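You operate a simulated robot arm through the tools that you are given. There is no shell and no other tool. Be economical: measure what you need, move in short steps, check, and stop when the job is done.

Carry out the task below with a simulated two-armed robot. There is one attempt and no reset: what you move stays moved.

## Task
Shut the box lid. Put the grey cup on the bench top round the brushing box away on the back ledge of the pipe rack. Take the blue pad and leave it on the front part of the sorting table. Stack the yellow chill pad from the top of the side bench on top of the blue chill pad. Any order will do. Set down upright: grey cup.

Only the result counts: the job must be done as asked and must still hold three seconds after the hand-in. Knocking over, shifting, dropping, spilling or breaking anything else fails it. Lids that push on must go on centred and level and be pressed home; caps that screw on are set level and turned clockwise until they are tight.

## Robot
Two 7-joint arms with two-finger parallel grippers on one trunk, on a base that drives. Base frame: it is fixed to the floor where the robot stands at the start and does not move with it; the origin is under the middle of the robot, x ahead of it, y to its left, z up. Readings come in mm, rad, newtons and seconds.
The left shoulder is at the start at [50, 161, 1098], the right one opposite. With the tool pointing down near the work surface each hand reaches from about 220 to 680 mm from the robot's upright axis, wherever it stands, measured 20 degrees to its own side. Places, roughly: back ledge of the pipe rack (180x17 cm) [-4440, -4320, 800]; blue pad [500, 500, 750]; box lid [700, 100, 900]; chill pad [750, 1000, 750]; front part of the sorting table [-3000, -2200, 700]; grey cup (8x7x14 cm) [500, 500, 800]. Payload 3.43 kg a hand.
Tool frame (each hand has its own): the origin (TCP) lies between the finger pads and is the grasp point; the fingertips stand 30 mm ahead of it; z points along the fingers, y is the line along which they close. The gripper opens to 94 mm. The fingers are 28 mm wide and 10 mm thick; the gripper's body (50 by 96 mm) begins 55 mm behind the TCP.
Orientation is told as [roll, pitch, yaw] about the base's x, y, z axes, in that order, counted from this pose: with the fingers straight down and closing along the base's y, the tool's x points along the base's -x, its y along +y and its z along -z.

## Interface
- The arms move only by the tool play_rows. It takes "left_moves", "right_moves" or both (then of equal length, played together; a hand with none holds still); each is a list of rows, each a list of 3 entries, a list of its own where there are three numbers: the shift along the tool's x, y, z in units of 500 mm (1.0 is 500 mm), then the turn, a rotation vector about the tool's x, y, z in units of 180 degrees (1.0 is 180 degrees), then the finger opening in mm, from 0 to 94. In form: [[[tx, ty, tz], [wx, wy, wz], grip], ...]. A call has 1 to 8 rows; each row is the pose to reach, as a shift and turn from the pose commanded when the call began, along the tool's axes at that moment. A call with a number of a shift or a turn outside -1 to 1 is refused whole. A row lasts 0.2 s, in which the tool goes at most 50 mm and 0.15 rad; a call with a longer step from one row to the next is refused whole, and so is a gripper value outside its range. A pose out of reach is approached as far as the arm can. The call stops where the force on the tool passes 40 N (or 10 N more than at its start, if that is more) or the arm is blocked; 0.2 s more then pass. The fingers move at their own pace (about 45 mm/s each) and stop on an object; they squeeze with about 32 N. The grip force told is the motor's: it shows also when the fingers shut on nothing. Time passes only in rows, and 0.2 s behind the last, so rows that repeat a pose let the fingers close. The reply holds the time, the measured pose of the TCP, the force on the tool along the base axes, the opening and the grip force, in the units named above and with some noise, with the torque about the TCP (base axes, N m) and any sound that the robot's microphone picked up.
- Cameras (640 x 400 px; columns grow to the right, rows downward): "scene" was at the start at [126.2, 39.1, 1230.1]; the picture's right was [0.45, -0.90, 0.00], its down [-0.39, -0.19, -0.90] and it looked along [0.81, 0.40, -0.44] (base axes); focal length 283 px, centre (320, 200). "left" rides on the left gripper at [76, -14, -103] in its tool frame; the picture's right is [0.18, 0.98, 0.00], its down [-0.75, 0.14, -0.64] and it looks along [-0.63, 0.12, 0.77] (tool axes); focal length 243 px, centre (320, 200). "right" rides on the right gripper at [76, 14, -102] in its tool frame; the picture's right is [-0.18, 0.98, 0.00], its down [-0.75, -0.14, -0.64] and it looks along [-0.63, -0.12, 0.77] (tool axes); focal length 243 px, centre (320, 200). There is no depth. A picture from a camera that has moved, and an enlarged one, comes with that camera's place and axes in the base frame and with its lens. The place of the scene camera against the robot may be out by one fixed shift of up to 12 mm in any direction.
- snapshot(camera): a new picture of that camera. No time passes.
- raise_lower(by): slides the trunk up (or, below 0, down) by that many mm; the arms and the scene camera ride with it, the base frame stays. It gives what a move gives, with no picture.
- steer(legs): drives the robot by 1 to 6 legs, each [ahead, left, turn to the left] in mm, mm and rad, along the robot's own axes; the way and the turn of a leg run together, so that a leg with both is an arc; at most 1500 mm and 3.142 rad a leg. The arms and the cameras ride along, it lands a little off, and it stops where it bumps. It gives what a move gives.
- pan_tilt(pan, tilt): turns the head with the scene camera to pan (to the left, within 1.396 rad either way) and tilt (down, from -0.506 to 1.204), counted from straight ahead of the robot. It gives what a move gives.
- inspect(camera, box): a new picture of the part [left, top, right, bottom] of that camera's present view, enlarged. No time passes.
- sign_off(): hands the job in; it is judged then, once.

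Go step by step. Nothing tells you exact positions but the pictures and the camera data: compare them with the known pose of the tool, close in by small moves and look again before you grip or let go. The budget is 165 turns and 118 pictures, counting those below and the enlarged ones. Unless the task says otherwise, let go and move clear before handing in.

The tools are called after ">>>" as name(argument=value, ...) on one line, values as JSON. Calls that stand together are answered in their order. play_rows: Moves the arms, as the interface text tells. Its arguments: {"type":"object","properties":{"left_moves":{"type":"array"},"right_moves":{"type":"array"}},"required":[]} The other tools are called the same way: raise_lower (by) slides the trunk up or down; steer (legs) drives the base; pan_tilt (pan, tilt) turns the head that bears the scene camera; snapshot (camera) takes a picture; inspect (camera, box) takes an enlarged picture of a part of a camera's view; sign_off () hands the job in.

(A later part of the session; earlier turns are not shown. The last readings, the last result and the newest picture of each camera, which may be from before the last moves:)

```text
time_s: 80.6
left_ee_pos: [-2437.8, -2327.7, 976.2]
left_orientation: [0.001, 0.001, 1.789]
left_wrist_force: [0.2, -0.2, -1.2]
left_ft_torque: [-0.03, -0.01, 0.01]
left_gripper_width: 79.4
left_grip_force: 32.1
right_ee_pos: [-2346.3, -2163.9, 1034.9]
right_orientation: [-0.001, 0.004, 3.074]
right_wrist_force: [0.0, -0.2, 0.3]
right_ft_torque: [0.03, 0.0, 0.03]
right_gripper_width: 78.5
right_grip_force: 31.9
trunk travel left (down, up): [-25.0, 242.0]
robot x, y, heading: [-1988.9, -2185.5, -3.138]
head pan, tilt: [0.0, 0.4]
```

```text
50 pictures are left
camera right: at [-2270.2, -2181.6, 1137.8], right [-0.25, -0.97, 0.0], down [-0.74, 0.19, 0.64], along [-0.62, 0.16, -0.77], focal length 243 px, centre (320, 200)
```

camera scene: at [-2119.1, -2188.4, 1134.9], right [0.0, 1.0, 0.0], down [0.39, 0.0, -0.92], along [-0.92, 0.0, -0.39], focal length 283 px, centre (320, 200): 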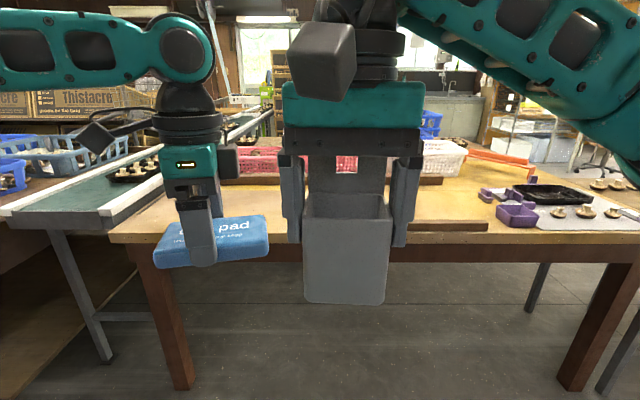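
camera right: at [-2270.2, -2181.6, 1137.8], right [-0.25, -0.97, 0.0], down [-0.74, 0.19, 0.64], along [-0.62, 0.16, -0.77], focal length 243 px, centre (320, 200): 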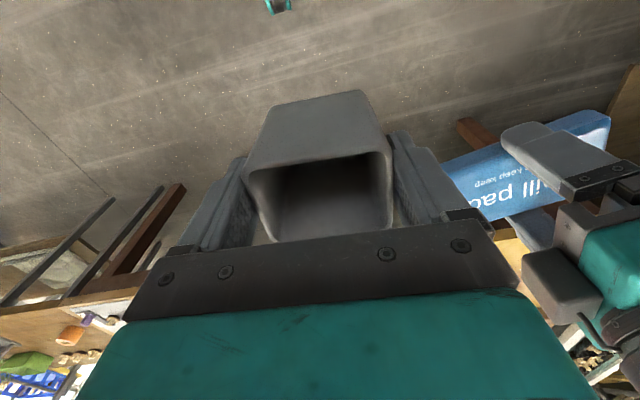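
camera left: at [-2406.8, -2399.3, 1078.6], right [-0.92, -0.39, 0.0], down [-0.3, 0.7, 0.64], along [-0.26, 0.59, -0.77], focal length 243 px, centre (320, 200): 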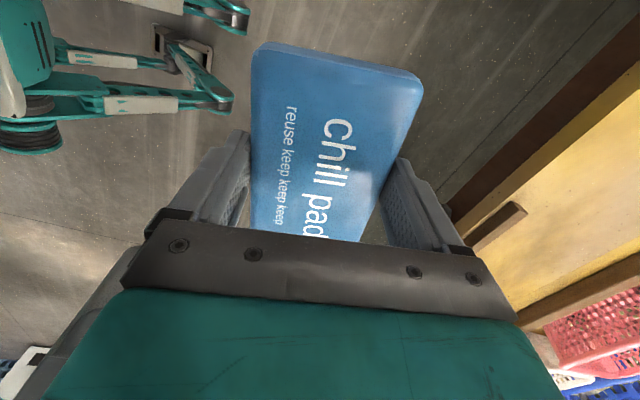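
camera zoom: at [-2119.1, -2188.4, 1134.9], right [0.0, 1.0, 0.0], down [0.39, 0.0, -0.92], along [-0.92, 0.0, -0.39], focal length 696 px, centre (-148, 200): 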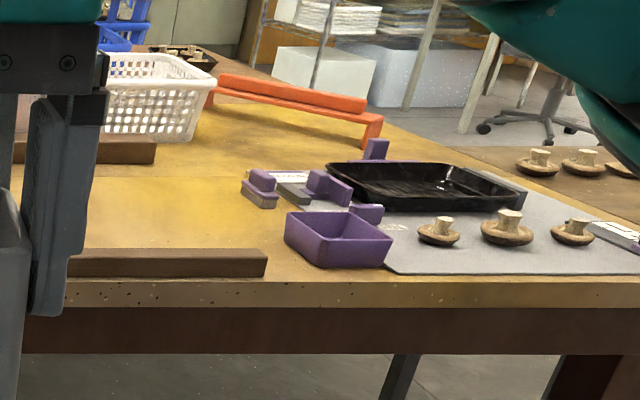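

Front area between y≈−2750 and −2280, x −2830 to −3200 is clear. Target slab centre about (−2950, −2450). First test in free space how low the left hand can go.

>>> raise_lower(by=-25)

>>> play_rows(left_moves=[[[0, 0, 0.08], [0, 0, 0], 50], [[0, 0, 0.16], [0, 0, 0], 50], [[0, 0, 0.24], [0, 0, 0], 50], [[0, 0, 0.32], [0, 0, 0], 50], [[0, 0, 0.4], [0, 0, 0], 50], [[0, 0, 0.43], [0, 0, 0], 50]])

```text
time_s: 81.3
left_ee_pos: [-2437.9, -2328.7, 950.8]
left_orientation: [0.003, 0.002, 1.79]
left_wrist_force: [0.0, -0.4, -2.7]
left_ft_torque: [0.0, 0.05, -0.02]
left_gripper_width: 79.5
left_grip_force: 31.9
right_ee_pos: [-2345.8, -2164.7, 1009.9]
right_orientation: [0.0, 0.005, 3.078]
right_wrist_force: [-0.6, -1.0, -0.2]
right_ft_torque: [0.0, -0.02, 0.01]
right_gripper_width: 78.6
right_grip_force: 31.7
trunk travel left (down, up): [0.0, 267.0]
robot x, y, heading: [-1993.5, -2184.4, -3.135]
head pan, tilt: [0.0, 0.4]
```

```text
time_s: 82.7
left_ee_pos: [-2427.6, -2343.1, 742.9]
left_orientation: [0.004, -0.003, 1.793]
left_wrist_force: [0.5, 1.0, -1.6]
left_ft_torque: [-0.02, 0.0, 0.02]
left_gripper_width: 79.5
left_grip_force: 32.0
left hand out of reach, approached as far as the arm can: row 5, 6
right_ee_pos: [-2346.5, -2165.0, 1009.7]
right_orientation: [0.0, 0.004, 3.075]
right_wrist_force: [0.4, -0.4, -0.8]
right_ft_torque: [0.02, -0.03, -0.04]
right_gripper_width: 78.3
right_grip_force: 32.1
trunk travel left (down, up): [0.0, 267.0]
robot x, y, heading: [-1990.9, -2188.7, -3.139]
head pan, tilt: [0.0, 0.4]
```

It reaches z≈743 at this radius, so a slightly shorter radius will do. Lift, retract 35 mm, and drive up to the table.

>>> play_rows(left_moves=[[[0, 0, -0.08], [0, 0, 0], 50], [[0.005, -0.023, -0.16], [0, 0, 0], 50], [[0.01, -0.045, -0.24], [0, 0, 0], 50], [[0.0154, -0.068, -0.32], [0, 0, 0], 50], [[0.0154, -0.068, -0.38], [0, 0, 0], 50]])

>>> steer(legs=[[350, 107, 0]])

>>> pan_tilt(pan=0.3, tilt=0.6)

>>> snapshot(camera="scene")

```text
time_s: 83.9
left_ee_pos: [-2392.8, -2345.3, 935.6]
left_orientation: [0.003, 0.001, 1.789]
left_wrist_force: [0.1, -0.5, -2.9]
left_ft_torque: [-0.04, 0.0, -0.01]
left_gripper_width: 79.5
left_grip_force: 31.7
right_ee_pos: [-2346.4, -2163.3, 1009.6]
right_orientation: [0.001, 0.003, 3.074]
right_wrist_force: [-0.6, 0.3, -0.5]
right_ft_torque: [0.01, 0.01, -0.01]
right_gripper_width: 78.4
right_grip_force: 31.8
trunk travel left (down, up): [0.0, 267.0]
robot x, y, heading: [-1989.7, -2184.3, -3.141]
head pan, tilt: [0.0, 0.4]
```

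```text
time_s: 86.2
left_ee_pos: [-2741.6, -2453.8, 935.7]
left_orientation: [0.001, 0.001, 1.792]
left_wrist_force: [0.2, 1.0, -1.5]
left_ft_torque: [-0.02, -0.01, -0.04]
left_gripper_width: 79.5
left_grip_force: 31.7
right_ee_pos: [-2693.9, -2271.9, 1009.9]
right_orientation: [0.001, 0.004, 3.078]
right_wrist_force: [-0.1, -0.3, -0.1]
right_ft_torque: [0.01, -0.01, -0.01]
right_gripper_width: 78.6
right_grip_force: 32.0
trunk travel left (down, up): [0.0, 267.0]
robot x, y, heading: [-2337.5, -2292.3, -3.137]
head pan, tilt: [0.0, 0.4]
```

```text
time_s: 87.0
left_ee_pos: [-2742.2, -2453.2, 935.1]
left_orientation: [0.002, -0.001, 1.793]
left_wrist_force: [0.5, -1.1, -3.0]
left_ft_torque: [0.0, -0.02, 0.02]
left_gripper_width: 79.6
left_grip_force: 31.7
right_ee_pos: [-2693.7, -2272.2, 1010.4]
right_orientation: [0.0, 0.004, 3.077]
right_wrist_force: [0.2, 0.3, -1.5]
right_ft_torque: [0.01, 0.01, 0.05]
right_gripper_width: 78.8
right_grip_force: 31.8
trunk travel left (down, up): [0.0, 267.0]
robot x, y, heading: [-2341.4, -2296.0, -3.136]
head pan, tilt: [0.3, 0.6]
```

```text
49 pictures are left
camera scene: at [-2459.6, -2322.9, 1091.7], right [-0.3, 0.95, 0.0], down [0.54, 0.17, -0.83], along [-0.79, -0.25, -0.56], focal length 283 px, centre (320, 200)
```

scene: 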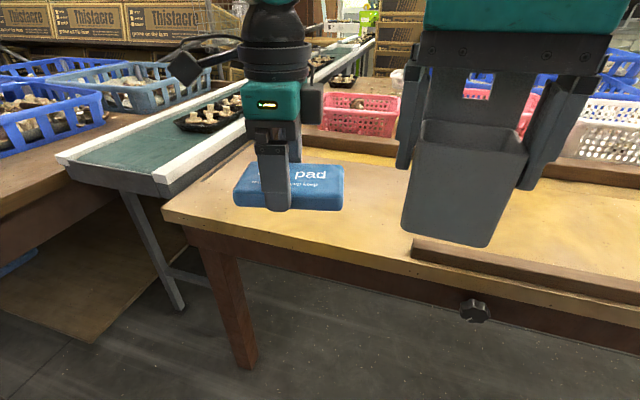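

Front edge is at x≈−2848; free wood ahead of the conveyor side. Drive 205 mm ahead so the slab is over the front part.

>>> steer(legs=[[205, 0, 0]])

>>> snapshot(camera="scene")

>>> snapshot(camera="left")

```text
time_s: 88.7
left_ee_pos: [-2948.8, -2453.0, 936.1]
left_orientation: [0.003, 0.001, 1.792]
left_wrist_force: [-0.5, -0.5, -1.7]
left_ft_torque: [-0.01, -0.02, -0.04]
left_gripper_width: 79.6
left_grip_force: 32.2
right_ee_pos: [-2902.1, -2272.9, 1009.2]
right_orientation: [-0.001, 0.004, 3.076]
right_wrist_force: [0.0, -0.8, -2.2]
right_ft_torque: [0.04, -0.02, 0.02]
right_gripper_width: 78.6
right_grip_force: 31.7
trunk travel left (down, up): [0.0, 267.0]
robot x, y, heading: [-2545.5, -2298.3, -3.139]
head pan, tilt: [0.3, 0.6]
```

```text
48 pictures are left
camera scene: at [-2666.9, -2323.7, 1091.6], right [-0.3, 0.95, 0.0], down [0.54, 0.17, -0.82], along [-0.79, -0.25, -0.57], focal length 283 px, centre (320, 200)
```

scene: 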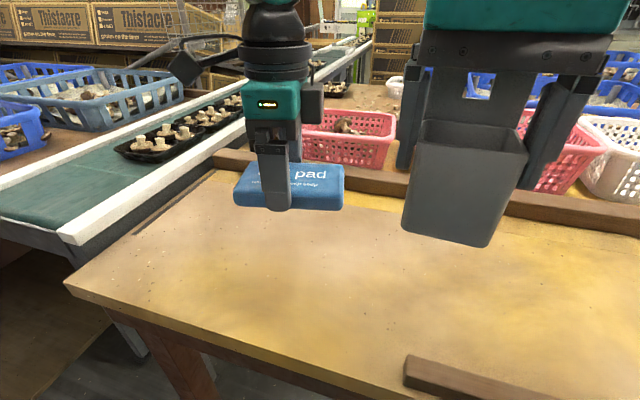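

```text
47 pictures are left
camera left: at [-2918.3, -2524.6, 1038.4], right [-0.92, -0.4, 0.0], down [-0.3, 0.7, 0.64], along [-0.26, 0.59, -0.77], focal length 243 px, centre (320, 200)
```

left: 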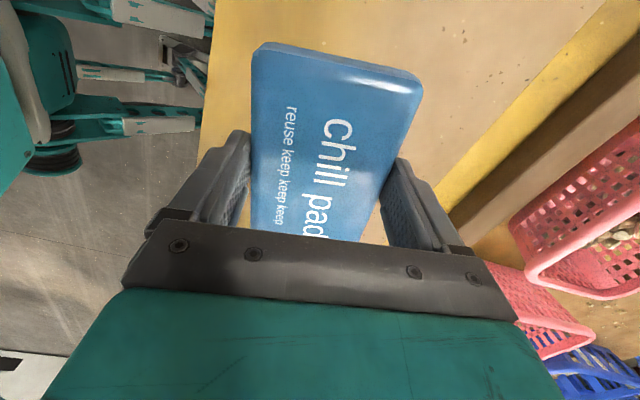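

Slab is over clear wood. Descend most of the way.

>>> play_rows(left_moves=[[[0, 0, 0.08], [0, 0, 0], 50], [[0, 0, 0.16], [0, 0, 0], 50], [[0, 0, 0.24], [0, 0, 0], 50], [[0, 0, 0.31], [0, 0, 0], 50], [[0, 0, 0.34], [0, 0, 0], 50]])

>>> snapshot(camera="scene")

```text
time_s: 89.8
left_ee_pos: [-2950.5, -2452.9, 770.4]
left_orientation: [0.011, -0.006, 1.792]
left_wrist_force: [4.1, -5.9, 39.6]
left_ft_torque: [0.05, -1.1, -0.16]
left_gripper_width: 79.8
left_grip_force: 31.6
right_ee_pos: [-2899.2, -2273.6, 1013.0]
right_orientation: [0.0, 0.0, 3.077]
right_wrist_force: [-0.2, -0.6, 0.2]
right_ft_torque: [0.03, -0.01, 0.02]
right_gripper_width: 78.7
right_grip_force: 32.0
trunk travel left (down, up): [0.0, 267.0]
robot x, y, heading: [-2542.6, -2293.1, -3.138]
head pan, tilt: [0.3, 0.6]
```

```text
46 pictures are left
camera scene: at [-2664.3, -2323.4, 1093.0], right [-0.3, 0.95, 0.0], down [0.54, 0.17, -0.83], along [-0.79, -0.25, -0.56], focal length 283 px, centre (320, 200)
```

scene: 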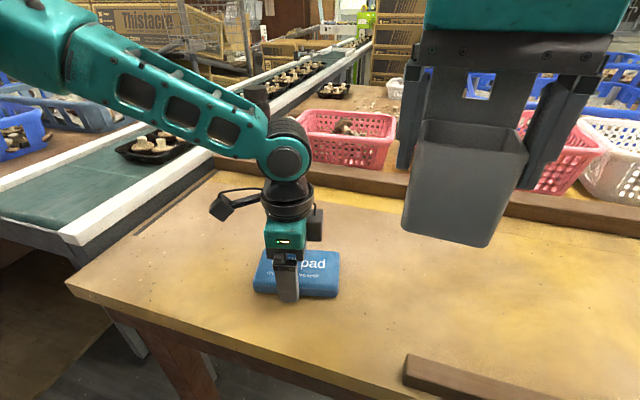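

It is on the table (top at z≈735). Ease off the pressure and release, then lift.

>>> play_rows(left_moves=[[[0, 0, -0.007], [0, 0, 0], 50], [[0, 0, -0.008], [0, 0, 0], 80], [[0, 0, -0.008], [0, 0, 0], 94], [[0, 0, -0.008], [0, 0, 0], 94], [[0, 0, -0.08], [0, 0, 0], 94], [[0, 0, -0.17], [0, 0, 0], 94], [[0, 0, -0.26], [0, 0, 0], 94], [[0, 0, -0.34], [0, 0, 0], 94]])

>>> snapshot(camera="scene")

```text
time_s: 91.7
left_ee_pos: [-2949.3, -2454.8, 935.5]
left_orientation: [0.001, 0.001, 1.792]
left_wrist_force: [1.1, -0.4, 0.1]
left_ft_torque: [0.01, 0.02, 0.01]
left_gripper_width: 94.0
left_grip_force: 0.0
right_ee_pos: [-2901.7, -2272.5, 1011.3]
right_orientation: [0.0, 0.002, 3.078]
right_wrist_force: [0.0, 0.5, -1.1]
right_ft_torque: [-0.01, 0.0, -0.01]
right_gripper_width: 78.5
right_grip_force: 32.0
trunk travel left (down, up): [0.0, 267.0]
robot x, y, heading: [-2543.3, -2294.3, -3.138]
head pan, tilt: [0.3, 0.6]
```

```text
45 pictures are left
camera scene: at [-2666.5, -2323.6, 1091.7], right [-0.3, 0.95, 0.0], down [0.54, 0.17, -0.83], along [-0.79, -0.25, -0.56], focal length 283 px, centre (320, 200)
```

scene: 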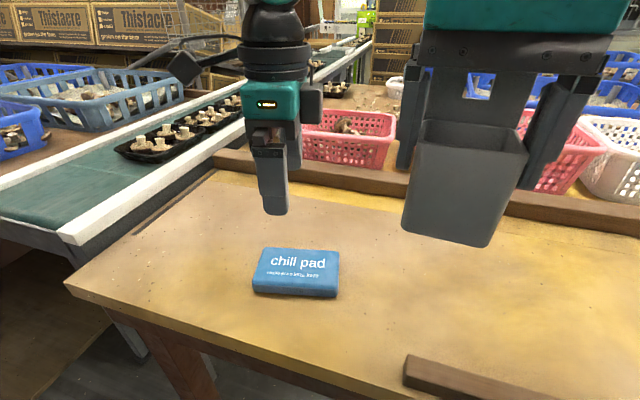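

The blue pad rests on the front part. Back away, raise the trunk and look left toward the pipe rack.

>>> steer(legs=[[-600, 0, 0], [0, 0, 0.8]])

>>> raise_lower(by=150)

>>> pan_tilt(pan=0.15, tilt=0.2)

>>> snapshot(camera="scene")

```text
time_s: 97.1
left_ee_pos: [-2119.9, -2693.5, 935.3]
left_orientation: [0.001, 0.0, 2.592]
left_wrist_force: [-0.1, -0.1, 0.3]
left_ft_torque: [0.02, -0.01, -0.02]
left_gripper_width: 94.0
left_grip_force: 0.1
right_ee_pos: [-2216.7, -2532.5, 1011.0]
right_orientation: [0.0, 0.004, -2.407]
right_wrist_force: [-0.1, -0.3, -0.5]
right_ft_torque: [0.02, 0.03, -0.03]
right_gripper_width: 78.4
right_grip_force: 32.0
trunk travel left (down, up): [0.0, 267.0]
robot x, y, heading: [-1951.4, -2298.2, -2.336]
head pan, tilt: [0.3, 0.6]
```

```text
time_s: 98.8
left_ee_pos: [-2121.7, -2693.1, 1084.3]
left_orientation: [0.003, 0.002, 2.592]
left_wrist_force: [0.3, -0.6, -0.9]
left_ft_torque: [0.03, -0.01, 0.0]
left_gripper_width: 93.9
left_grip_force: 0.1
right_ee_pos: [-2216.9, -2530.9, 1160.1]
right_orientation: [-0.001, 0.004, -2.406]
right_wrist_force: [-0.5, 0.2, -0.9]
right_ft_torque: [0.01, -0.02, 0.01]
right_gripper_width: 78.4
right_grip_force: 31.7
trunk travel left (down, up): [-150.0, 117.0]
robot x, y, heading: [-1949.1, -2290.8, -2.338]
head pan, tilt: [0.3, 0.6]
```

```text
time_s: 99.7
left_ee_pos: [-2120.4, -2692.6, 1084.9]
left_orientation: [0.005, -0.001, 2.591]
left_wrist_force: [0.5, 1.2, -0.3]
left_ft_torque: [0.03, 0.03, -0.04]
left_gripper_width: 94.1
left_grip_force: 0.1
right_ee_pos: [-2217.0, -2531.0, 1160.0]
right_orientation: [0.001, 0.003, -2.407]
right_wrist_force: [0.1, -0.4, -0.8]
right_ft_torque: [0.03, 0.0, 0.01]
right_gripper_width: 78.4
right_grip_force: 31.8
trunk travel left (down, up): [-150.0, 117.0]
robot x, y, heading: [-1953.0, -2293.5, -2.338]
head pan, tilt: [0.15, 0.201]
```

```text
44 pictures are left
camera scene: at [-2031.2, -2398.8, 1278.4], right [-0.81, 0.58, 0.0], down [0.12, 0.16, -0.98], along [-0.57, -0.8, -0.2], focal length 283 px, centre (320, 200)
```

scene: 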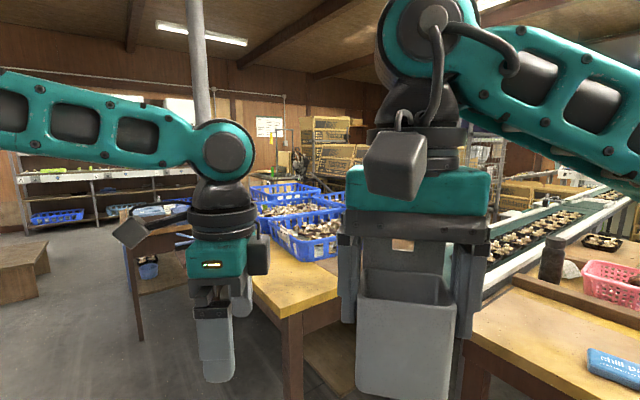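

The pipe rack direction is hidden behind the cup. I'll turn the robot a bit right so I see it between the arms.

>>> steer(legs=[[0, 0, -0.33]])

>>> snapshot(camera="scene")

>>> pan_tilt(pan=0.9, tilt=0.2)

>>> snapshot(camera="scene")

```text
time_s: 101.2
left_ee_pos: [-2241.9, -2617.7, 1085.9]
left_orientation: [0.004, 0.0, 2.26]
left_wrist_force: [-0.8, -0.3, 1.0]
left_ft_torque: [-0.01, 0.0, 0.03]
left_gripper_width: 94.2
left_grip_force: 0.0
right_ee_pos: [-2280.5, -2432.4, 1159.8]
right_orientation: [0.002, 0.004, -2.738]
right_wrist_force: [-0.4, 0.7, -1.4]
right_ft_torque: [0.0, -0.01, 0.01]
right_gripper_width: 78.6
right_grip_force: 31.8
trunk travel left (down, up): [-150.0, 117.0]
robot x, y, heading: [-1953.6, -2291.3, -2.674]
head pan, tilt: [0.15, 0.201]
```

```text
43 pictures are left
camera scene: at [-2061.0, -2366.3, 1278.5], right [-0.58, 0.81, 0.0], down [0.16, 0.12, -0.98], along [-0.8, -0.57, -0.2], focal length 283 px, centre (320, 200)
```

scene: 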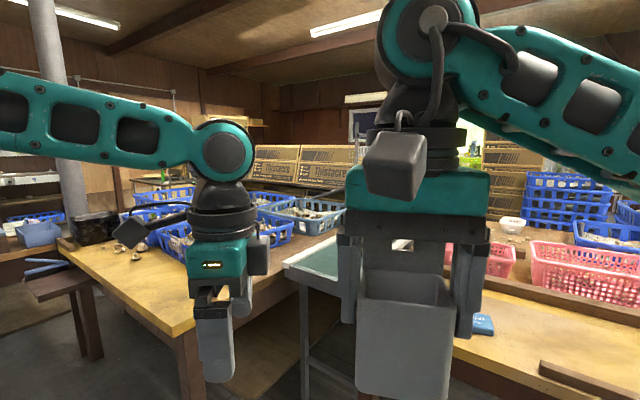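

```text
time_s: 102.2
left_ee_pos: [-2242.3, -2616.8, 1085.3]
left_orientation: [0.003, 0.0, 2.262]
left_wrist_force: [0.1, -0.4, -1.4]
left_ft_torque: [0.01, 0.0, -0.01]
left_gripper_width: 94.0
left_grip_force: 0.0
right_ee_pos: [-2280.8, -2433.7, 1160.2]
right_orientation: [0.0, 0.004, -2.737]
right_wrist_force: [0.6, 0.6, 0.2]
right_ft_torque: [0.04, -0.05, 0.01]
right_gripper_width: 78.8
right_grip_force: 31.7
trunk travel left (down, up): [-150.0, 117.0]
robot x, y, heading: [-1951.2, -2293.6, -2.669]
head pan, tilt: [0.901, 0.201]
```

```text
42 pictures are left
camera scene: at [-2003.6, -2403.5, 1278.5], right [-0.98, 0.2, 0.0], down [0.04, 0.2, -0.98], along [-0.19, -0.96, -0.2], focal length 283 px, centre (320, 200)
```

scene: 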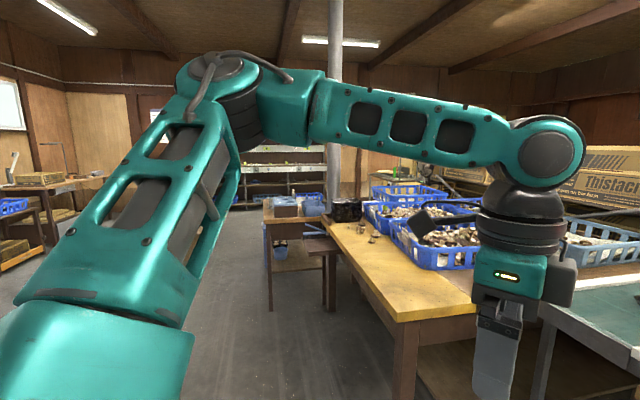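

I'll zoom on the area around the expected rack spot, from the best heading.

>>> pan_tilt(pan=0.15, tilt=0.1)

>>> raise_lower(by=110)

>>> inspect(camera="scene", box=[60, 100, 380, 300])

```text
time_s: 103.3
left_ee_pos: [-2240.6, -2616.6, 1084.0]
left_orientation: [0.001, 0.002, 2.259]
left_wrist_force: [-0.2, 0.5, -0.6]
left_ft_torque: [0.01, 0.0, 0.0]
left_gripper_width: 94.0
left_grip_force: 0.1
right_ee_pos: [-2280.5, -2432.9, 1161.2]
right_orientation: [0.0, 0.003, -2.739]
right_wrist_force: [0.0, 0.9, -0.4]
right_ft_torque: [-0.04, -0.03, -0.01]
right_gripper_width: 78.3
right_grip_force: 31.8
trunk travel left (down, up): [-150.0, 117.0]
robot x, y, heading: [-1957.1, -2292.5, -2.666]
head pan, tilt: [0.15, 0.099]
```

```text
time_s: 104.8
left_ee_pos: [-2242.6, -2616.9, 1195.0]
left_orientation: [0.003, 0.0, 2.261]
left_wrist_force: [0.2, -0.9, -1.0]
left_ft_torque: [0.0, -0.05, 0.0]
left_gripper_width: 93.9
left_grip_force: 0.1
right_ee_pos: [-2280.6, -2433.0, 1270.7]
right_orientation: [-0.001, 0.004, -2.738]
right_wrist_force: [-0.1, 0.2, -0.5]
right_ft_torque: [0.02, 0.02, 0.01]
right_gripper_width: 78.7
right_grip_force: 32.3
trunk travel left (down, up): [-260.0, 7.0]
robot x, y, heading: [-1950.8, -2293.5, -2.669]
head pan, tilt: [0.15, 0.099]
```

```text
2.00 times, centred on (220, 200) of scene
camera zoom: at [-2060.1, -2365.9, 1397.8], right [-0.58, 0.81, 0.0], down [0.08, 0.06, -0.99], along [-0.81, -0.58, -0.1], focal length 566 px, centre (520, 200)
```

zoom: 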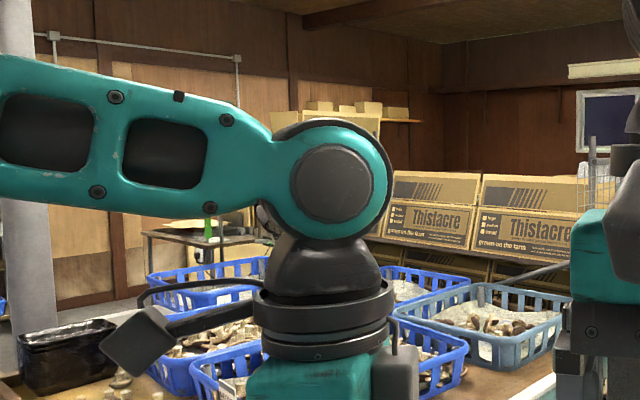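

The spot lies beyond a bench of blue crates, by tilted cartons. I need to go round by the open floor: face −y, shift out and drive down, then look right.

>>> steer(legs=[[0, 0, 1.098], [800, 250, 0], [1200, 250, 0]])

>>> pan_tilt(pan=-1.0, tilt=0.2)

>>> snapshot(camera="scene")

>>> pan_tilt(pan=0.15, tilt=0.2)

>>> snapshot(camera="scene")

```text
time_s: 117.8
left_ee_pos: [-1265.5, -4691.4, 1195.8]
left_orientation: [-0.001, 0.0, -2.904]
left_wrist_force: [-0.3, 0.1, -0.6]
left_ft_torque: [0.03, 0.01, -0.05]
left_gripper_width: 94.0
left_grip_force: 0.1
right_ee_pos: [-1448.6, -4645.2, 1270.3]
right_orientation: [0.0, 0.002, -1.618]
right_wrist_force: [-0.2, -0.8, -1.0]
right_ft_torque: [-0.02, 0.02, -0.02]
right_gripper_width: 78.5
right_grip_force: 32.1
trunk travel left (down, up): [-260.0, 7.0]
robot x, y, heading: [-1432.5, -4288.1, -1.55]
head pan, tilt: [0.15, 0.099]
```

```text
time_s: 119.2
left_ee_pos: [-1265.5, -4690.8, 1194.9]
left_orientation: [0.002, 0.002, -2.906]
left_wrist_force: [-1.6, 0.2, 0.7]
left_ft_torque: [0.02, -0.01, 0.02]
left_gripper_width: 94.1
left_grip_force: 0.0
right_ee_pos: [-1448.4, -4646.7, 1270.1]
right_orientation: [0.0, 0.005, -1.62]
right_wrist_force: [-0.4, 0.2, -1.3]
right_ft_torque: [0.01, 0.01, -0.01]
right_gripper_width: 78.7
right_grip_force: 31.8
trunk travel left (down, up): [-260.0, 7.0]
robot x, y, heading: [-1430.7, -4289.0, -1.552]
head pan, tilt: [-1.0, 0.201]
```

```text
40 pictures are left
camera scene: at [-1505.3, -4383.9, 1388.5], right [-0.56, 0.83, 0.0], down [0.17, 0.11, -0.98], along [-0.81, -0.55, -0.2], focal length 283 px, centre (320, 200)
```

scene: 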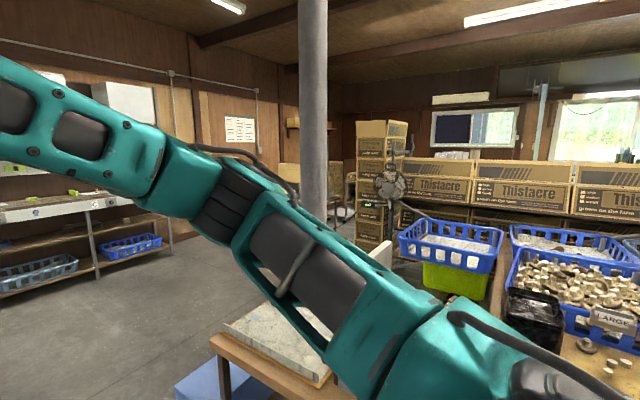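

```text
time_s: 120.6
left_ee_pos: [-1266.8, -4690.3, 1194.8]
left_orientation: [0.003, 0.001, -2.904]
left_wrist_force: [0.7, 0.0, 0.6]
left_ft_torque: [-0.02, 0.03, 0.0]
left_gripper_width: 94.0
left_grip_force: 0.0
right_ee_pos: [-1448.9, -4645.7, 1270.0]
right_orientation: [0.0, 0.002, -1.62]
right_wrist_force: [0.0, 0.1, -1.3]
right_ft_torque: [0.01, 0.0, 0.02]
right_gripper_width: 78.8
right_grip_force: 31.3
trunk travel left (down, up): [-260.0, 7.0]
robot x, y, heading: [-1434.8, -4292.2, -1.552]
head pan, tilt: [0.15, 0.201]
```

```text
39 pictures are left
camera scene: at [-1412.3, -4423.9, 1388.5], right [-0.99, -0.17, 0.0], down [-0.03, 0.2, -0.98], along [0.16, -0.97, -0.2], focal length 283 px, centre (320, 200)
```

scene: 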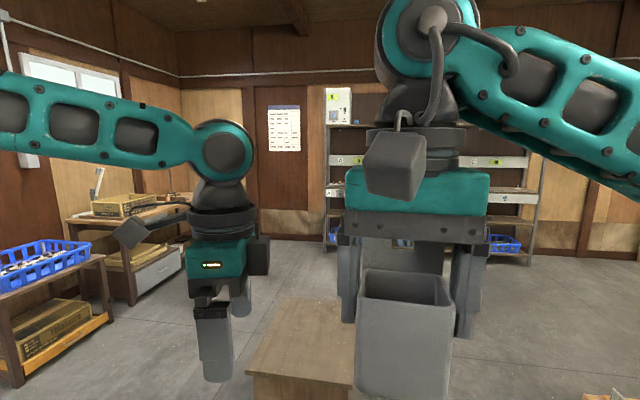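

Triangulating, the carton row stands at x≈−4800 and the ledge should run along y at x≈−4440 in front of it. Zoom there.

>>> pan_tilt(pan=-0.8, tilt=0.2)

>>> inspect(camera="scene", box=[400, 100, 640, 300])

>>> pan_tilt(pan=-1.39, tilt=0.2)

>>> snapshot(camera="scene")

```text
time_s: 121.8
left_ee_pos: [-1266.2, -4691.2, 1194.9]
left_orientation: [0.003, 0.0, -2.905]
left_wrist_force: [-1.0, -0.2, 0.3]
left_ft_torque: [0.02, -0.02, 0.02]
left_gripper_width: 94.1
left_grip_force: 0.1
right_ee_pos: [-1449.1, -4645.1, 1270.3]
right_orientation: [-0.001, 0.003, -1.619]
right_wrist_force: [0.1, 0.5, -0.9]
right_ft_torque: [0.03, 0.0, 0.0]
right_gripper_width: 78.7
right_grip_force: 32.1
trunk travel left (down, up): [-260.0, 7.0]
robot x, y, heading: [-1431.1, -4290.7, -1.547]
head pan, tilt: [-0.799, 0.201]
```

```text
2.00 times, centred on (520, 200) of scene
camera zoom: at [-1493.4, -4398.3, 1388.5], right [-0.71, 0.7, 0.0], down [0.14, 0.14, -0.98], along [-0.69, -0.7, -0.2], focal length 566 px, centre (-80, 200)
```

zoom: 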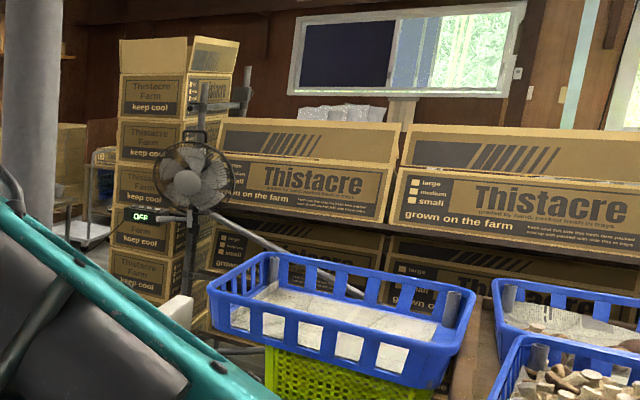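

```text
time_s: 122.8
left_ee_pos: [-1266.6, -4691.3, 1195.9]
left_orientation: [0.004, 0.001, -2.904]
left_wrist_force: [0.7, -0.2, 0.5]
left_ft_torque: [0.0, 0.01, 0.02]
left_gripper_width: 94.0
left_grip_force: 0.1
right_ee_pos: [-1448.9, -4646.6, 1270.8]
right_orientation: [0.0, 0.006, -1.62]
right_wrist_force: [0.0, 0.0, -1.2]
right_ft_torque: [-0.03, 0.0, -0.01]
right_gripper_width: 78.5
right_grip_force: 32.5
trunk travel left (down, up): [-260.0, 7.0]
robot x, y, heading: [-1433.1, -4292.8, -1.553]
head pan, tilt: [-1.389, 0.201]
```

```text
37 pictures are left
camera scene: at [-1519.3, -4350.7, 1388.5], right [-0.2, 0.98, 0.0], down [0.2, 0.04, -0.98], along [-0.96, -0.2, -0.2], focal length 283 px, centre (320, 200)
```

scene: 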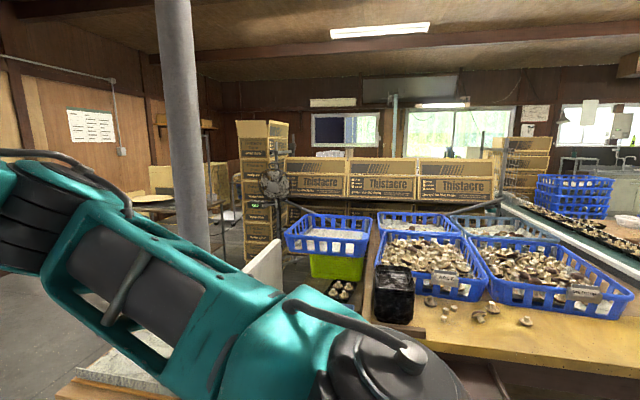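

The pipe rack carries the cartons (3 wide = 180 cm); its back ledge must be on the far (−x) side. I'll go round by a wide route; first side-step to x≈−250 and check the floor ahead.

>>> steer(legs=[[0, 1180, 0]])

>>> pan_tilt(pan=-0.25, tilt=0.35)

>>> snapshot(camera="scene")

>>> pan_tilt(pan=0.2, tilt=0.35)

>>> snapshot(camera="scene")

```text
time_s: 128.8
left_ee_pos: [-88.1, -4672.5, 1194.9]
left_orientation: [0.004, 0.0, -2.911]
left_wrist_force: [0.3, -0.1, 0.0]
left_ft_torque: [-0.02, -0.04, -0.01]
left_gripper_width: 94.4
left_grip_force: 0.0
right_ee_pos: [-269.8, -4626.0, 1270.1]
right_orientation: [0.001, 0.003, -1.626]
right_wrist_force: [-0.2, -0.1, -0.9]
right_ft_torque: [-0.03, 0.03, -0.03]
right_gripper_width: 78.6
right_grip_force: 31.6
trunk travel left (down, up): [-260.0, 7.0]
robot x, y, heading: [-251.0, -4269.6, -1.555]
head pan, tilt: [-1.389, 0.201]
```

```text
time_s: 130.2
left_ee_pos: [-88.2, -4673.9, 1194.4]
left_orientation: [0.004, -0.001, -2.911]
left_wrist_force: [0.3, -0.1, 0.6]
left_ft_torque: [0.01, 0.0, 0.03]
left_gripper_width: 94.1
left_grip_force: 0.1
right_ee_pos: [-270.6, -4626.5, 1269.5]
right_orientation: [-0.002, 0.004, -1.626]
right_wrist_force: [-0.1, -0.5, 0.3]
right_ft_torque: [0.0, -0.01, -0.01]
right_gripper_width: 78.9
right_grip_force: 31.9
trunk travel left (down, up): [-260.0, 7.0]
robot x, y, heading: [-250.8, -4266.4, -1.561]
head pan, tilt: [-0.25, 0.351]
```

```text
36 pictures are left
camera scene: at [-269.2, -4403.3, 1374.5], right [-0.97, 0.24, 0.0], down [0.08, 0.33, -0.94], along [-0.22, -0.91, -0.34], focal length 283 px, centre (320, 200)
```

scene: 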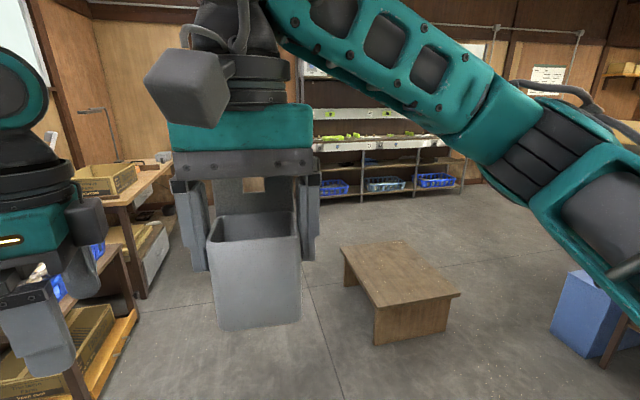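

```text
time_s: 131.1
left_ee_pos: [-87.7, -4671.8, 1194.0]
left_orientation: [0.004, -0.001, -2.911]
left_wrist_force: [-0.1, -0.5, 1.4]
left_ft_torque: [0.0, 0.0, 0.0]
left_gripper_width: 93.9
left_grip_force: 0.1
right_ee_pos: [-269.9, -4626.5, 1270.2]
right_orientation: [0.002, 0.004, -1.625]
right_wrist_force: [-0.3, -0.1, -0.8]
right_ft_torque: [0.02, 0.01, -0.01]
right_gripper_width: 78.5
right_grip_force: 32.5
trunk travel left (down, up): [-260.0, 7.0]
robot x, y, heading: [-253.4, -4272.5, -1.56]
head pan, tilt: [0.201, 0.351]
```

```text
35 pictures are left
camera scene: at [-227.6, -4403.9, 1374.5], right [-0.98, -0.21, 0.0], down [-0.07, 0.34, -0.94], along [0.2, -0.92, -0.34], focal length 283 px, centre (320, 200)
```

scene: 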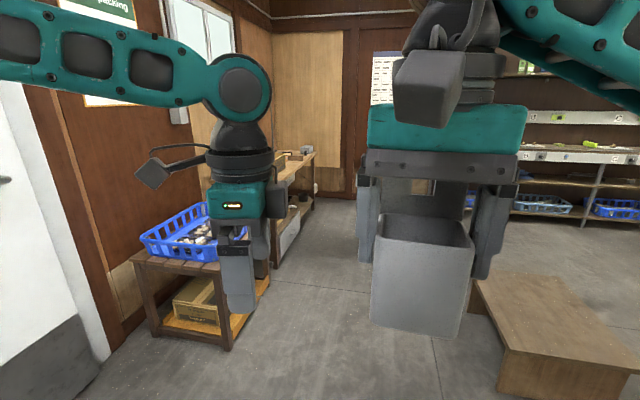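

Wooden box spans x −1354…−883, y −5550…−6190; there's a wide aisle on its left side. Drive down past it to y≈−7000, then turn to face −x.

>>> steer(legs=[[1365, 20, 0], [1365, 0, 0], [0, 0, -1.58], [1400, 0, 0]])

>>> pan_tilt(pan=0.1, tilt=0.25)

>>> snapshot(camera="scene")

>>> pan_tilt(pan=-0.6, tilt=0.25)

>>> snapshot(camera="scene")

```text
time_s: 154.7
left_ee_pos: [-1988.3, -7166.0, 1194.4]
left_orientation: [0.004, 0.002, 1.789]
left_wrist_force: [-0.1, -0.3, 0.1]
left_ft_torque: [-0.01, -0.02, 0.02]
left_gripper_width: 94.1
left_grip_force: 0.0
right_ee_pos: [-1937.6, -6985.0, 1271.8]
right_orientation: [0.0, 0.004, 3.073]
right_wrist_force: [-1.2, 0.5, -0.4]
right_ft_torque: [0.03, -0.03, -0.02]
right_gripper_width: 78.5
right_grip_force: 32.0
trunk travel left (down, up): [-260.0, 7.0]
robot x, y, heading: [-1583.8, -7007.8, 3.141]
head pan, tilt: [0.201, 0.351]
```

```text
time_s: 155.4
left_ee_pos: [-1986.7, -7167.3, 1195.2]
left_orientation: [0.004, 0.001, 1.789]
left_wrist_force: [-1.3, 0.2, 0.4]
left_ft_torque: [-0.01, 0.04, 0.01]
left_gripper_width: 94.2
left_grip_force: 0.1
right_ee_pos: [-1938.3, -6985.2, 1269.0]
right_orientation: [-0.002, 0.005, 3.074]
right_wrist_force: [-0.5, 0.3, -1.3]
right_ft_torque: [0.01, -0.02, 0.01]
right_gripper_width: 78.4
right_grip_force: 32.4
trunk travel left (down, up): [-260.0, 7.0]
robot x, y, heading: [-1580.6, -7016.0, 3.137]
head pan, tilt: [0.099, 0.25]
```

```text
34 pictures are left
camera scene: at [-1711.8, -7019.9, 1383.9], right [-0.1, 1.0, 0.0], down [0.25, 0.02, -0.97], along [-0.96, -0.1, -0.25], focal length 283 px, centre (320, 200)
```

scene: 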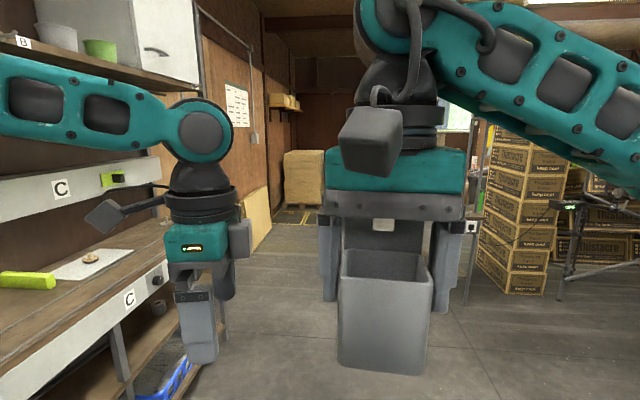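

```text
time_s: 156.4
left_ee_pos: [-1986.6, -7166.6, 1195.6]
left_orientation: [0.003, 0.0, 1.791]
left_wrist_force: [0.4, 0.5, 0.3]
left_ft_torque: [-0.01, -0.01, -0.02]
left_gripper_width: 93.9
left_grip_force: 0.1
right_ee_pos: [-1937.3, -6986.1, 1271.5]
right_orientation: [0.0, 0.002, 3.073]
right_wrist_force: [0.0, 0.0, -0.5]
right_ft_torque: [0.0, -0.01, 0.01]
right_gripper_width: 78.4
right_grip_force: 31.8
trunk travel left (down, up): [-260.0, 7.0]
robot x, y, heading: [-1582.7, -7009.2, 3.146]
head pan, tilt: [-0.6, 0.25]
```

```text
33 pictures are left
camera scene: at [-1695.9, -6957.9, 1383.9], right [0.56, 0.83, 0.0], down [0.2, -0.14, -0.97], along [-0.8, 0.55, -0.25], focal length 283 px, centre (320, 200)
```

scene: 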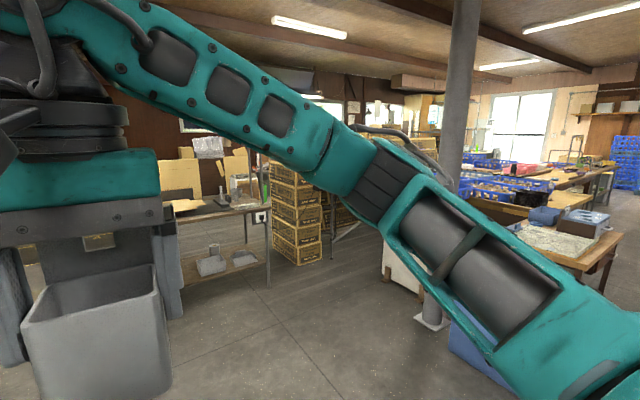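

The aisle ahead between the metal table (y≳−6700) and wall shelf (y≈−7830) is open. Advance 1700 mm and look again.

>>> steer(legs=[[850, 0, 0], [850, 100, 0]])

>>> pan_tilt(pan=-0.55, tilt=0.25)

>>> snapshot(camera="scene")

>>> pan_tilt(pan=0.05, tilt=0.25)

>>> snapshot(camera="scene")

```text
time_s: 165.1
left_ee_pos: [-3688.6, -7279.8, 1195.1]
left_orientation: [0.001, 0.0, 1.794]
left_wrist_force: [-0.8, 1.1, 0.3]
left_ft_torque: [0.02, -0.01, 0.02]
left_gripper_width: 93.6
left_grip_force: 0.1
right_ee_pos: [-3641.0, -7098.7, 1269.7]
right_orientation: [0.0, 0.005, 3.078]
right_wrist_force: [0.0, -1.0, -0.9]
right_ft_torque: [0.0, 0.0, 0.0]
right_gripper_width: 78.7
right_grip_force: 31.6
trunk travel left (down, up): [-260.0, 7.0]
robot x, y, heading: [-3284.8, -7121.3, -3.138]
head pan, tilt: [-0.6, 0.25]
```

```text
time_s: 165.8
left_ee_pos: [-3687.9, -7279.5, 1194.4]
left_orientation: [0.004, 0.0, 1.795]
left_wrist_force: [-0.6, 0.5, 0.0]
left_ft_torque: [0.01, -0.02, -0.01]
left_gripper_width: 93.7
left_grip_force: 0.1
right_ee_pos: [-3640.9, -7098.2, 1270.1]
right_orientation: [0.001, 0.004, 3.078]
right_wrist_force: [0.2, 0.0, -0.7]
right_ft_torque: [0.01, 0.03, -0.01]
right_gripper_width: 78.8
right_grip_force: 32.2
trunk travel left (down, up): [-260.0, 7.0]
robot x, y, heading: [-3283.7, -7122.1, -3.139]
head pan, tilt: [-0.55, 0.25]
```

```text
32 pictures are left
camera scene: at [-3400.5, -7073.1, 1383.9], right [0.52, 0.86, 0.0], down [0.21, -0.13, -0.97], along [-0.83, 0.5, -0.25], focal length 283 px, centre (320, 200)
```

scene: 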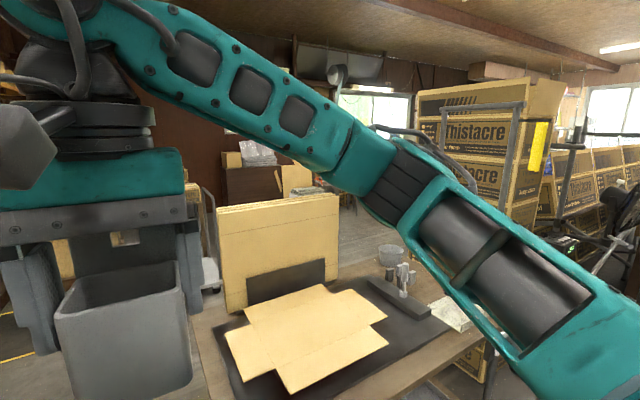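

```text
time_s: 166.8
left_ee_pos: [-3689.2, -7279.5, 1194.6]
left_orientation: [0.002, 0.001, 1.794]
left_wrist_force: [0.2, -0.8, -0.1]
left_ft_torque: [0.0, 0.0, 0.01]
left_gripper_width: 93.8
left_grip_force: 0.1
right_ee_pos: [-3640.1, -7098.7, 1271.5]
right_orientation: [0.0, 0.003, 3.08]
right_wrist_force: [0.3, -0.4, -0.7]
right_ft_torque: [-0.02, 0.0, 0.02]
right_gripper_width: 78.7
right_grip_force: 32.3
trunk travel left (down, up): [-260.0, 7.0]
robot x, y, heading: [-3285.5, -7121.6, -3.136]
head pan, tilt: [0.051, 0.25]
```

```text
31 pictures are left
camera scene: at [-3414.0, -7126.6, 1383.9], right [-0.05, 1.0, 0.0], down [0.25, 0.01, -0.97], along [-0.97, -0.05, -0.25], focal length 283 px, centre (320, 200)
```

scene: 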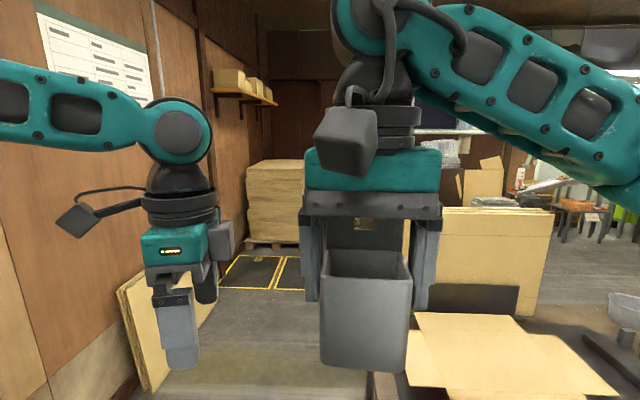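

A cardboard table edge lies at y≈−7020, so I shift left to the aisle middle (y≈−7480), then advance to x≈−5100.

>>> steer(legs=[[0, 350, 0], [1000, 0, 0], [750, 0, 0]])

>>> pan_tilt(pan=-1.1, tilt=0.25)

>>> snapshot(camera="scene")

```text
time_s: 177.5
left_ee_pos: [-5439.9, -7657.2, 1194.4]
left_orientation: [0.003, -0.001, 1.805]
left_wrist_force: [-0.1, -0.4, -0.2]
left_ft_torque: [-0.02, -0.01, 0.05]
left_gripper_width: 94.1
left_grip_force: 0.1
right_ee_pos: [-5394.0, -7473.7, 1269.7]
right_orientation: [0.001, 0.003, 3.091]
right_wrist_force: [-1.0, -0.1, -1.2]
right_ft_torque: [0.01, -0.04, 0.01]
right_gripper_width: 78.6
right_grip_force: 32.0
trunk travel left (down, up): [-260.0, 7.0]
robot x, y, heading: [-5038.7, -7490.0, -3.126]
head pan, tilt: [0.051, 0.25]
```

```text
time_s: 178.8
left_ee_pos: [-5439.8, -7655.5, 1196.0]
left_orientation: [0.006, 0.0, 1.807]
left_wrist_force: [0.0, -1.3, 0.2]
left_ft_torque: [0.02, -0.02, 0.0]
left_gripper_width: 94.1
left_grip_force: 0.0
right_ee_pos: [-5394.8, -7474.1, 1269.8]
right_orientation: [0.0, 0.004, 3.09]
right_wrist_force: [0.0, 0.8, -0.7]
right_ft_torque: [0.0, -0.01, 0.02]
right_gripper_width: 78.7
right_grip_force: 32.0
trunk travel left (down, up): [-260.0, 7.0]
robot x, y, heading: [-5038.3, -7492.0, -3.128]
head pan, tilt: [-1.1, 0.25]
```

```text
30 pictures are left
camera scene: at [-5118.3, -7411.1, 1383.9], right [0.88, 0.47, 0.0], down [0.12, -0.22, -0.97], along [-0.46, 0.86, -0.25], focal length 283 px, centre (320, 200)
```

scene: 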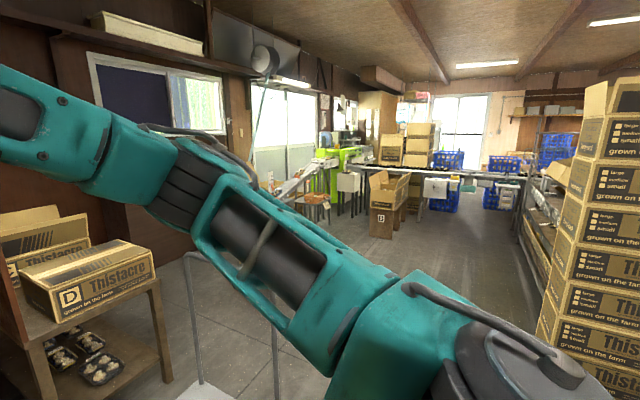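

I can see the rack's back side along the right, with open floor. Move a little further and turn to face +y.

>>> steer(legs=[[150, 0, 0], [0, 0, -1.585]])

>>> pan_tilt(pan=0.1, tilt=0.3)

>>> snapshot(camera="scene")

>>> pan_tilt(pan=-0.6, tilt=0.3)

>>> snapshot(camera="scene")

```text
time_s: 184.1
left_ee_pos: [-5351.2, -7091.4, 1194.9]
left_orientation: [0.005, 0.0, 0.229]
left_wrist_force: [-0.8, -1.3, 0.6]
left_ft_torque: [0.0, 0.01, 0.01]
left_gripper_width: 93.9
left_grip_force: 0.1
right_ee_pos: [-5169.6, -7137.1, 1272.0]
right_orientation: [0.0, 0.004, 1.515]
right_wrist_force: [0.3, 0.8, -0.8]
right_ft_torque: [-0.01, 0.04, 0.0]
right_gripper_width: 78.4
right_grip_force: 32.5
trunk travel left (down, up): [-260.0, 7.0]
robot x, y, heading: [-5185.4, -7490.5, 1.581]
head pan, tilt: [-1.1, 0.25]
```

```text
time_s: 185.5
left_ee_pos: [-5351.2, -7091.2, 1195.5]
left_orientation: [0.003, 0.0, 0.231]
left_wrist_force: [-0.3, 0.9, 0.3]
left_ft_torque: [0.01, 0.0, 0.03]
left_gripper_width: 94.0
left_grip_force: 0.0
right_ee_pos: [-5169.3, -7139.3, 1271.0]
right_orientation: [0.0, 0.003, 1.516]
right_wrist_force: [-0.3, 0.6, -0.1]
right_ft_torque: [-0.02, -0.03, 0.02]
right_gripper_width: 78.5
right_grip_force: 31.6
trunk travel left (down, up): [-260.0, 7.0]
robot x, y, heading: [-5188.6, -7493.2, 1.581]
head pan, tilt: [0.099, 0.3]
```

```text
29 pictures are left
camera scene: at [-5195.1, -7362.6, 1379.2], right [0.99, 0.11, 0.0], down [0.03, -0.29, -0.96], along [-0.1, 0.95, -0.3], focal length 283 px, centre (320, 200)
```

scene: 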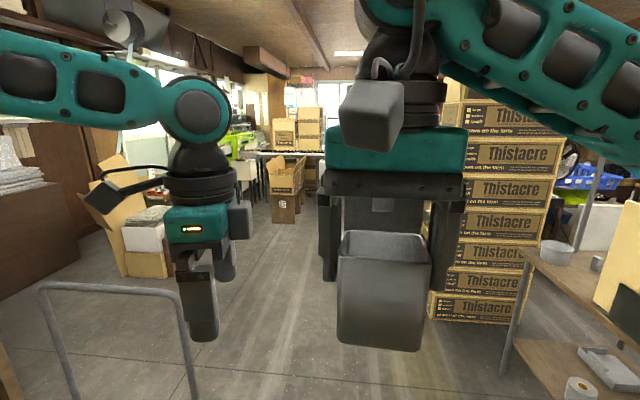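

```text
time_s: 186.5
left_ee_pos: [-5351.4, -7090.7, 1194.5]
left_orientation: [0.002, -0.001, 0.231]
left_wrist_force: [-0.3, 0.8, -0.2]
left_ft_torque: [0.0, -0.02, 0.01]
left_gripper_width: 94.2
left_grip_force: 0.0
right_ee_pos: [-5169.3, -7138.2, 1270.2]
right_orientation: [0.001, 0.003, 1.515]
right_wrist_force: [0.3, -0.3, -0.4]
right_ft_torque: [-0.01, 0.01, 0.0]
right_gripper_width: 78.9
right_grip_force: 32.1
trunk travel left (down, up): [-260.0, 7.0]
robot x, y, heading: [-5186.7, -7489.9, 1.583]
head pan, tilt: [-0.6, 0.3]
```

```text
28 pictures are left
camera scene: at [-5133.1, -7377.7, 1379.2], right [0.83, -0.55, 0.0], down [-0.16, -0.25, -0.96], along [0.53, 0.79, -0.3], focal length 283 px, centre (320, 200)
```

scene: 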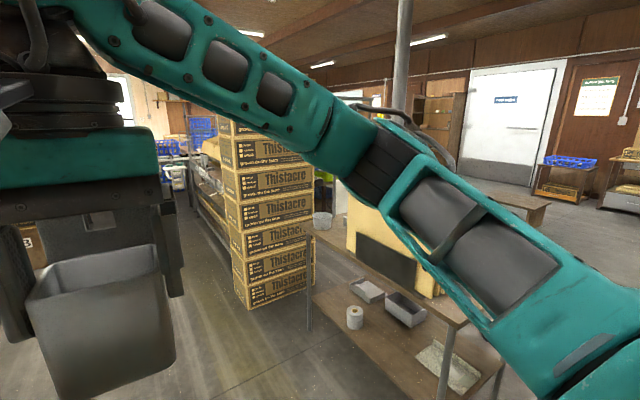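

Path along x≈−5230 toward +y is clear between the trolley (x≲−5700) and the carton stack (x≳−4600). Drive 2400 mm and look at the rack's back.

>>> steer(legs=[[1000, 40, -0.01], [1400, 0, 0]])

>>> pan_tilt(pan=-0.25, tilt=0.3)

>>> snapshot(camera="scene")

>>> pan_tilt(pan=-0.9, tilt=0.4)

>>> snapshot(camera="scene")

```text
time_s: 198.2
left_ee_pos: [-5361.7, -4701.6, 1195.3]
left_orientation: [0.002, 0.0, 0.199]
left_wrist_force: [0.5, -0.8, 0.4]
left_ft_torque: [-0.02, 0.03, -0.03]
left_gripper_width: 94.0
left_grip_force: 0.0
right_ee_pos: [-5181.9, -4753.9, 1269.8]
right_orientation: [0.001, 0.003, 1.485]
right_wrist_force: [-0.2, -0.4, -0.3]
right_ft_torque: [0.0, 0.02, -0.03]
right_gripper_width: 78.6
right_grip_force: 32.0
trunk travel left (down, up): [-260.0, 7.0]
robot x, y, heading: [-5210.8, -5107.2, 1.554]
head pan, tilt: [-0.6, 0.3]
```

```text
time_s: 199.1
left_ee_pos: [-5361.8, -4702.7, 1194.7]
left_orientation: [0.004, 0.001, 0.201]
left_wrist_force: [-0.3, -0.3, -0.6]
left_ft_torque: [0.0, -0.02, 0.01]
left_gripper_width: 94.1
left_grip_force: 0.1
right_ee_pos: [-5181.4, -4754.8, 1270.3]
right_orientation: [0.0, 0.004, 1.486]
right_wrist_force: [0.1, 0.0, 0.1]
right_ft_torque: [0.0, 0.02, -0.01]
right_gripper_width: 78.5
right_grip_force: 32.1
trunk travel left (down, up): [-260.0, 7.0]
robot x, y, heading: [-5210.8, -5113.2, 1.552]
head pan, tilt: [-0.25, 0.3]
```

```text
27 pictures are left
camera scene: at [-5181.1, -4980.8, 1379.2], right [0.96, -0.27, 0.0], down [-0.08, -0.29, -0.96], along [0.25, 0.92, -0.3], focal length 283 px, centre (320, 200)
```

scene: 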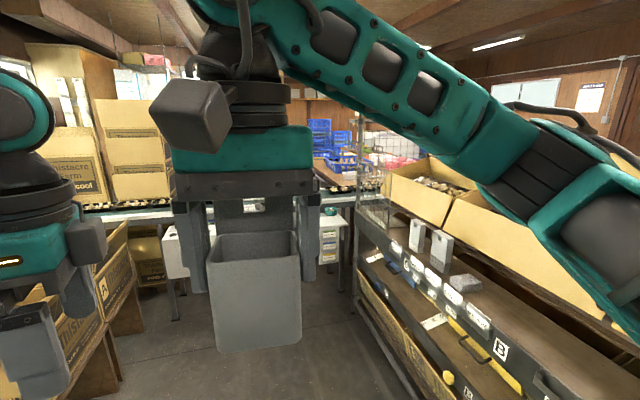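

```text
time_s: 200.1
left_ee_pos: [-5361.4, -4701.6, 1194.5]
left_orientation: [0.004, 0.001, 0.199]
left_wrist_force: [0.1, 0.1, -0.9]
left_ft_torque: [0.04, -0.02, -0.01]
left_gripper_width: 93.6
left_grip_force: 0.1
right_ee_pos: [-5181.1, -4753.6, 1269.3]
right_orientation: [0.002, 0.002, 1.485]
right_wrist_force: [-0.6, -0.6, -0.5]
right_ft_torque: [-0.03, -0.02, 0.04]
right_gripper_width: 78.5
right_grip_force: 31.9
trunk travel left (down, up): [-260.0, 7.0]
robot x, y, heading: [-5208.6, -5106.1, 1.552]
head pan, tilt: [-0.901, 0.4]
```

```text
26 pictures are left
camera scene: at [-5132.3, -5014.5, 1369.9], right [0.61, -0.79, 0.0], down [-0.31, -0.24, -0.92], along [0.73, 0.56, -0.39], focal length 283 px, centre (320, 200)
```

scene: 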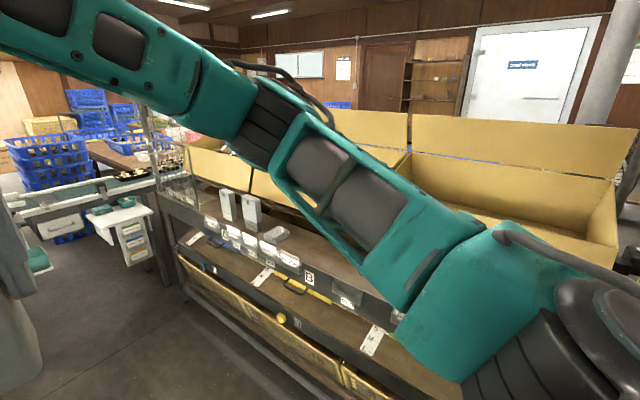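

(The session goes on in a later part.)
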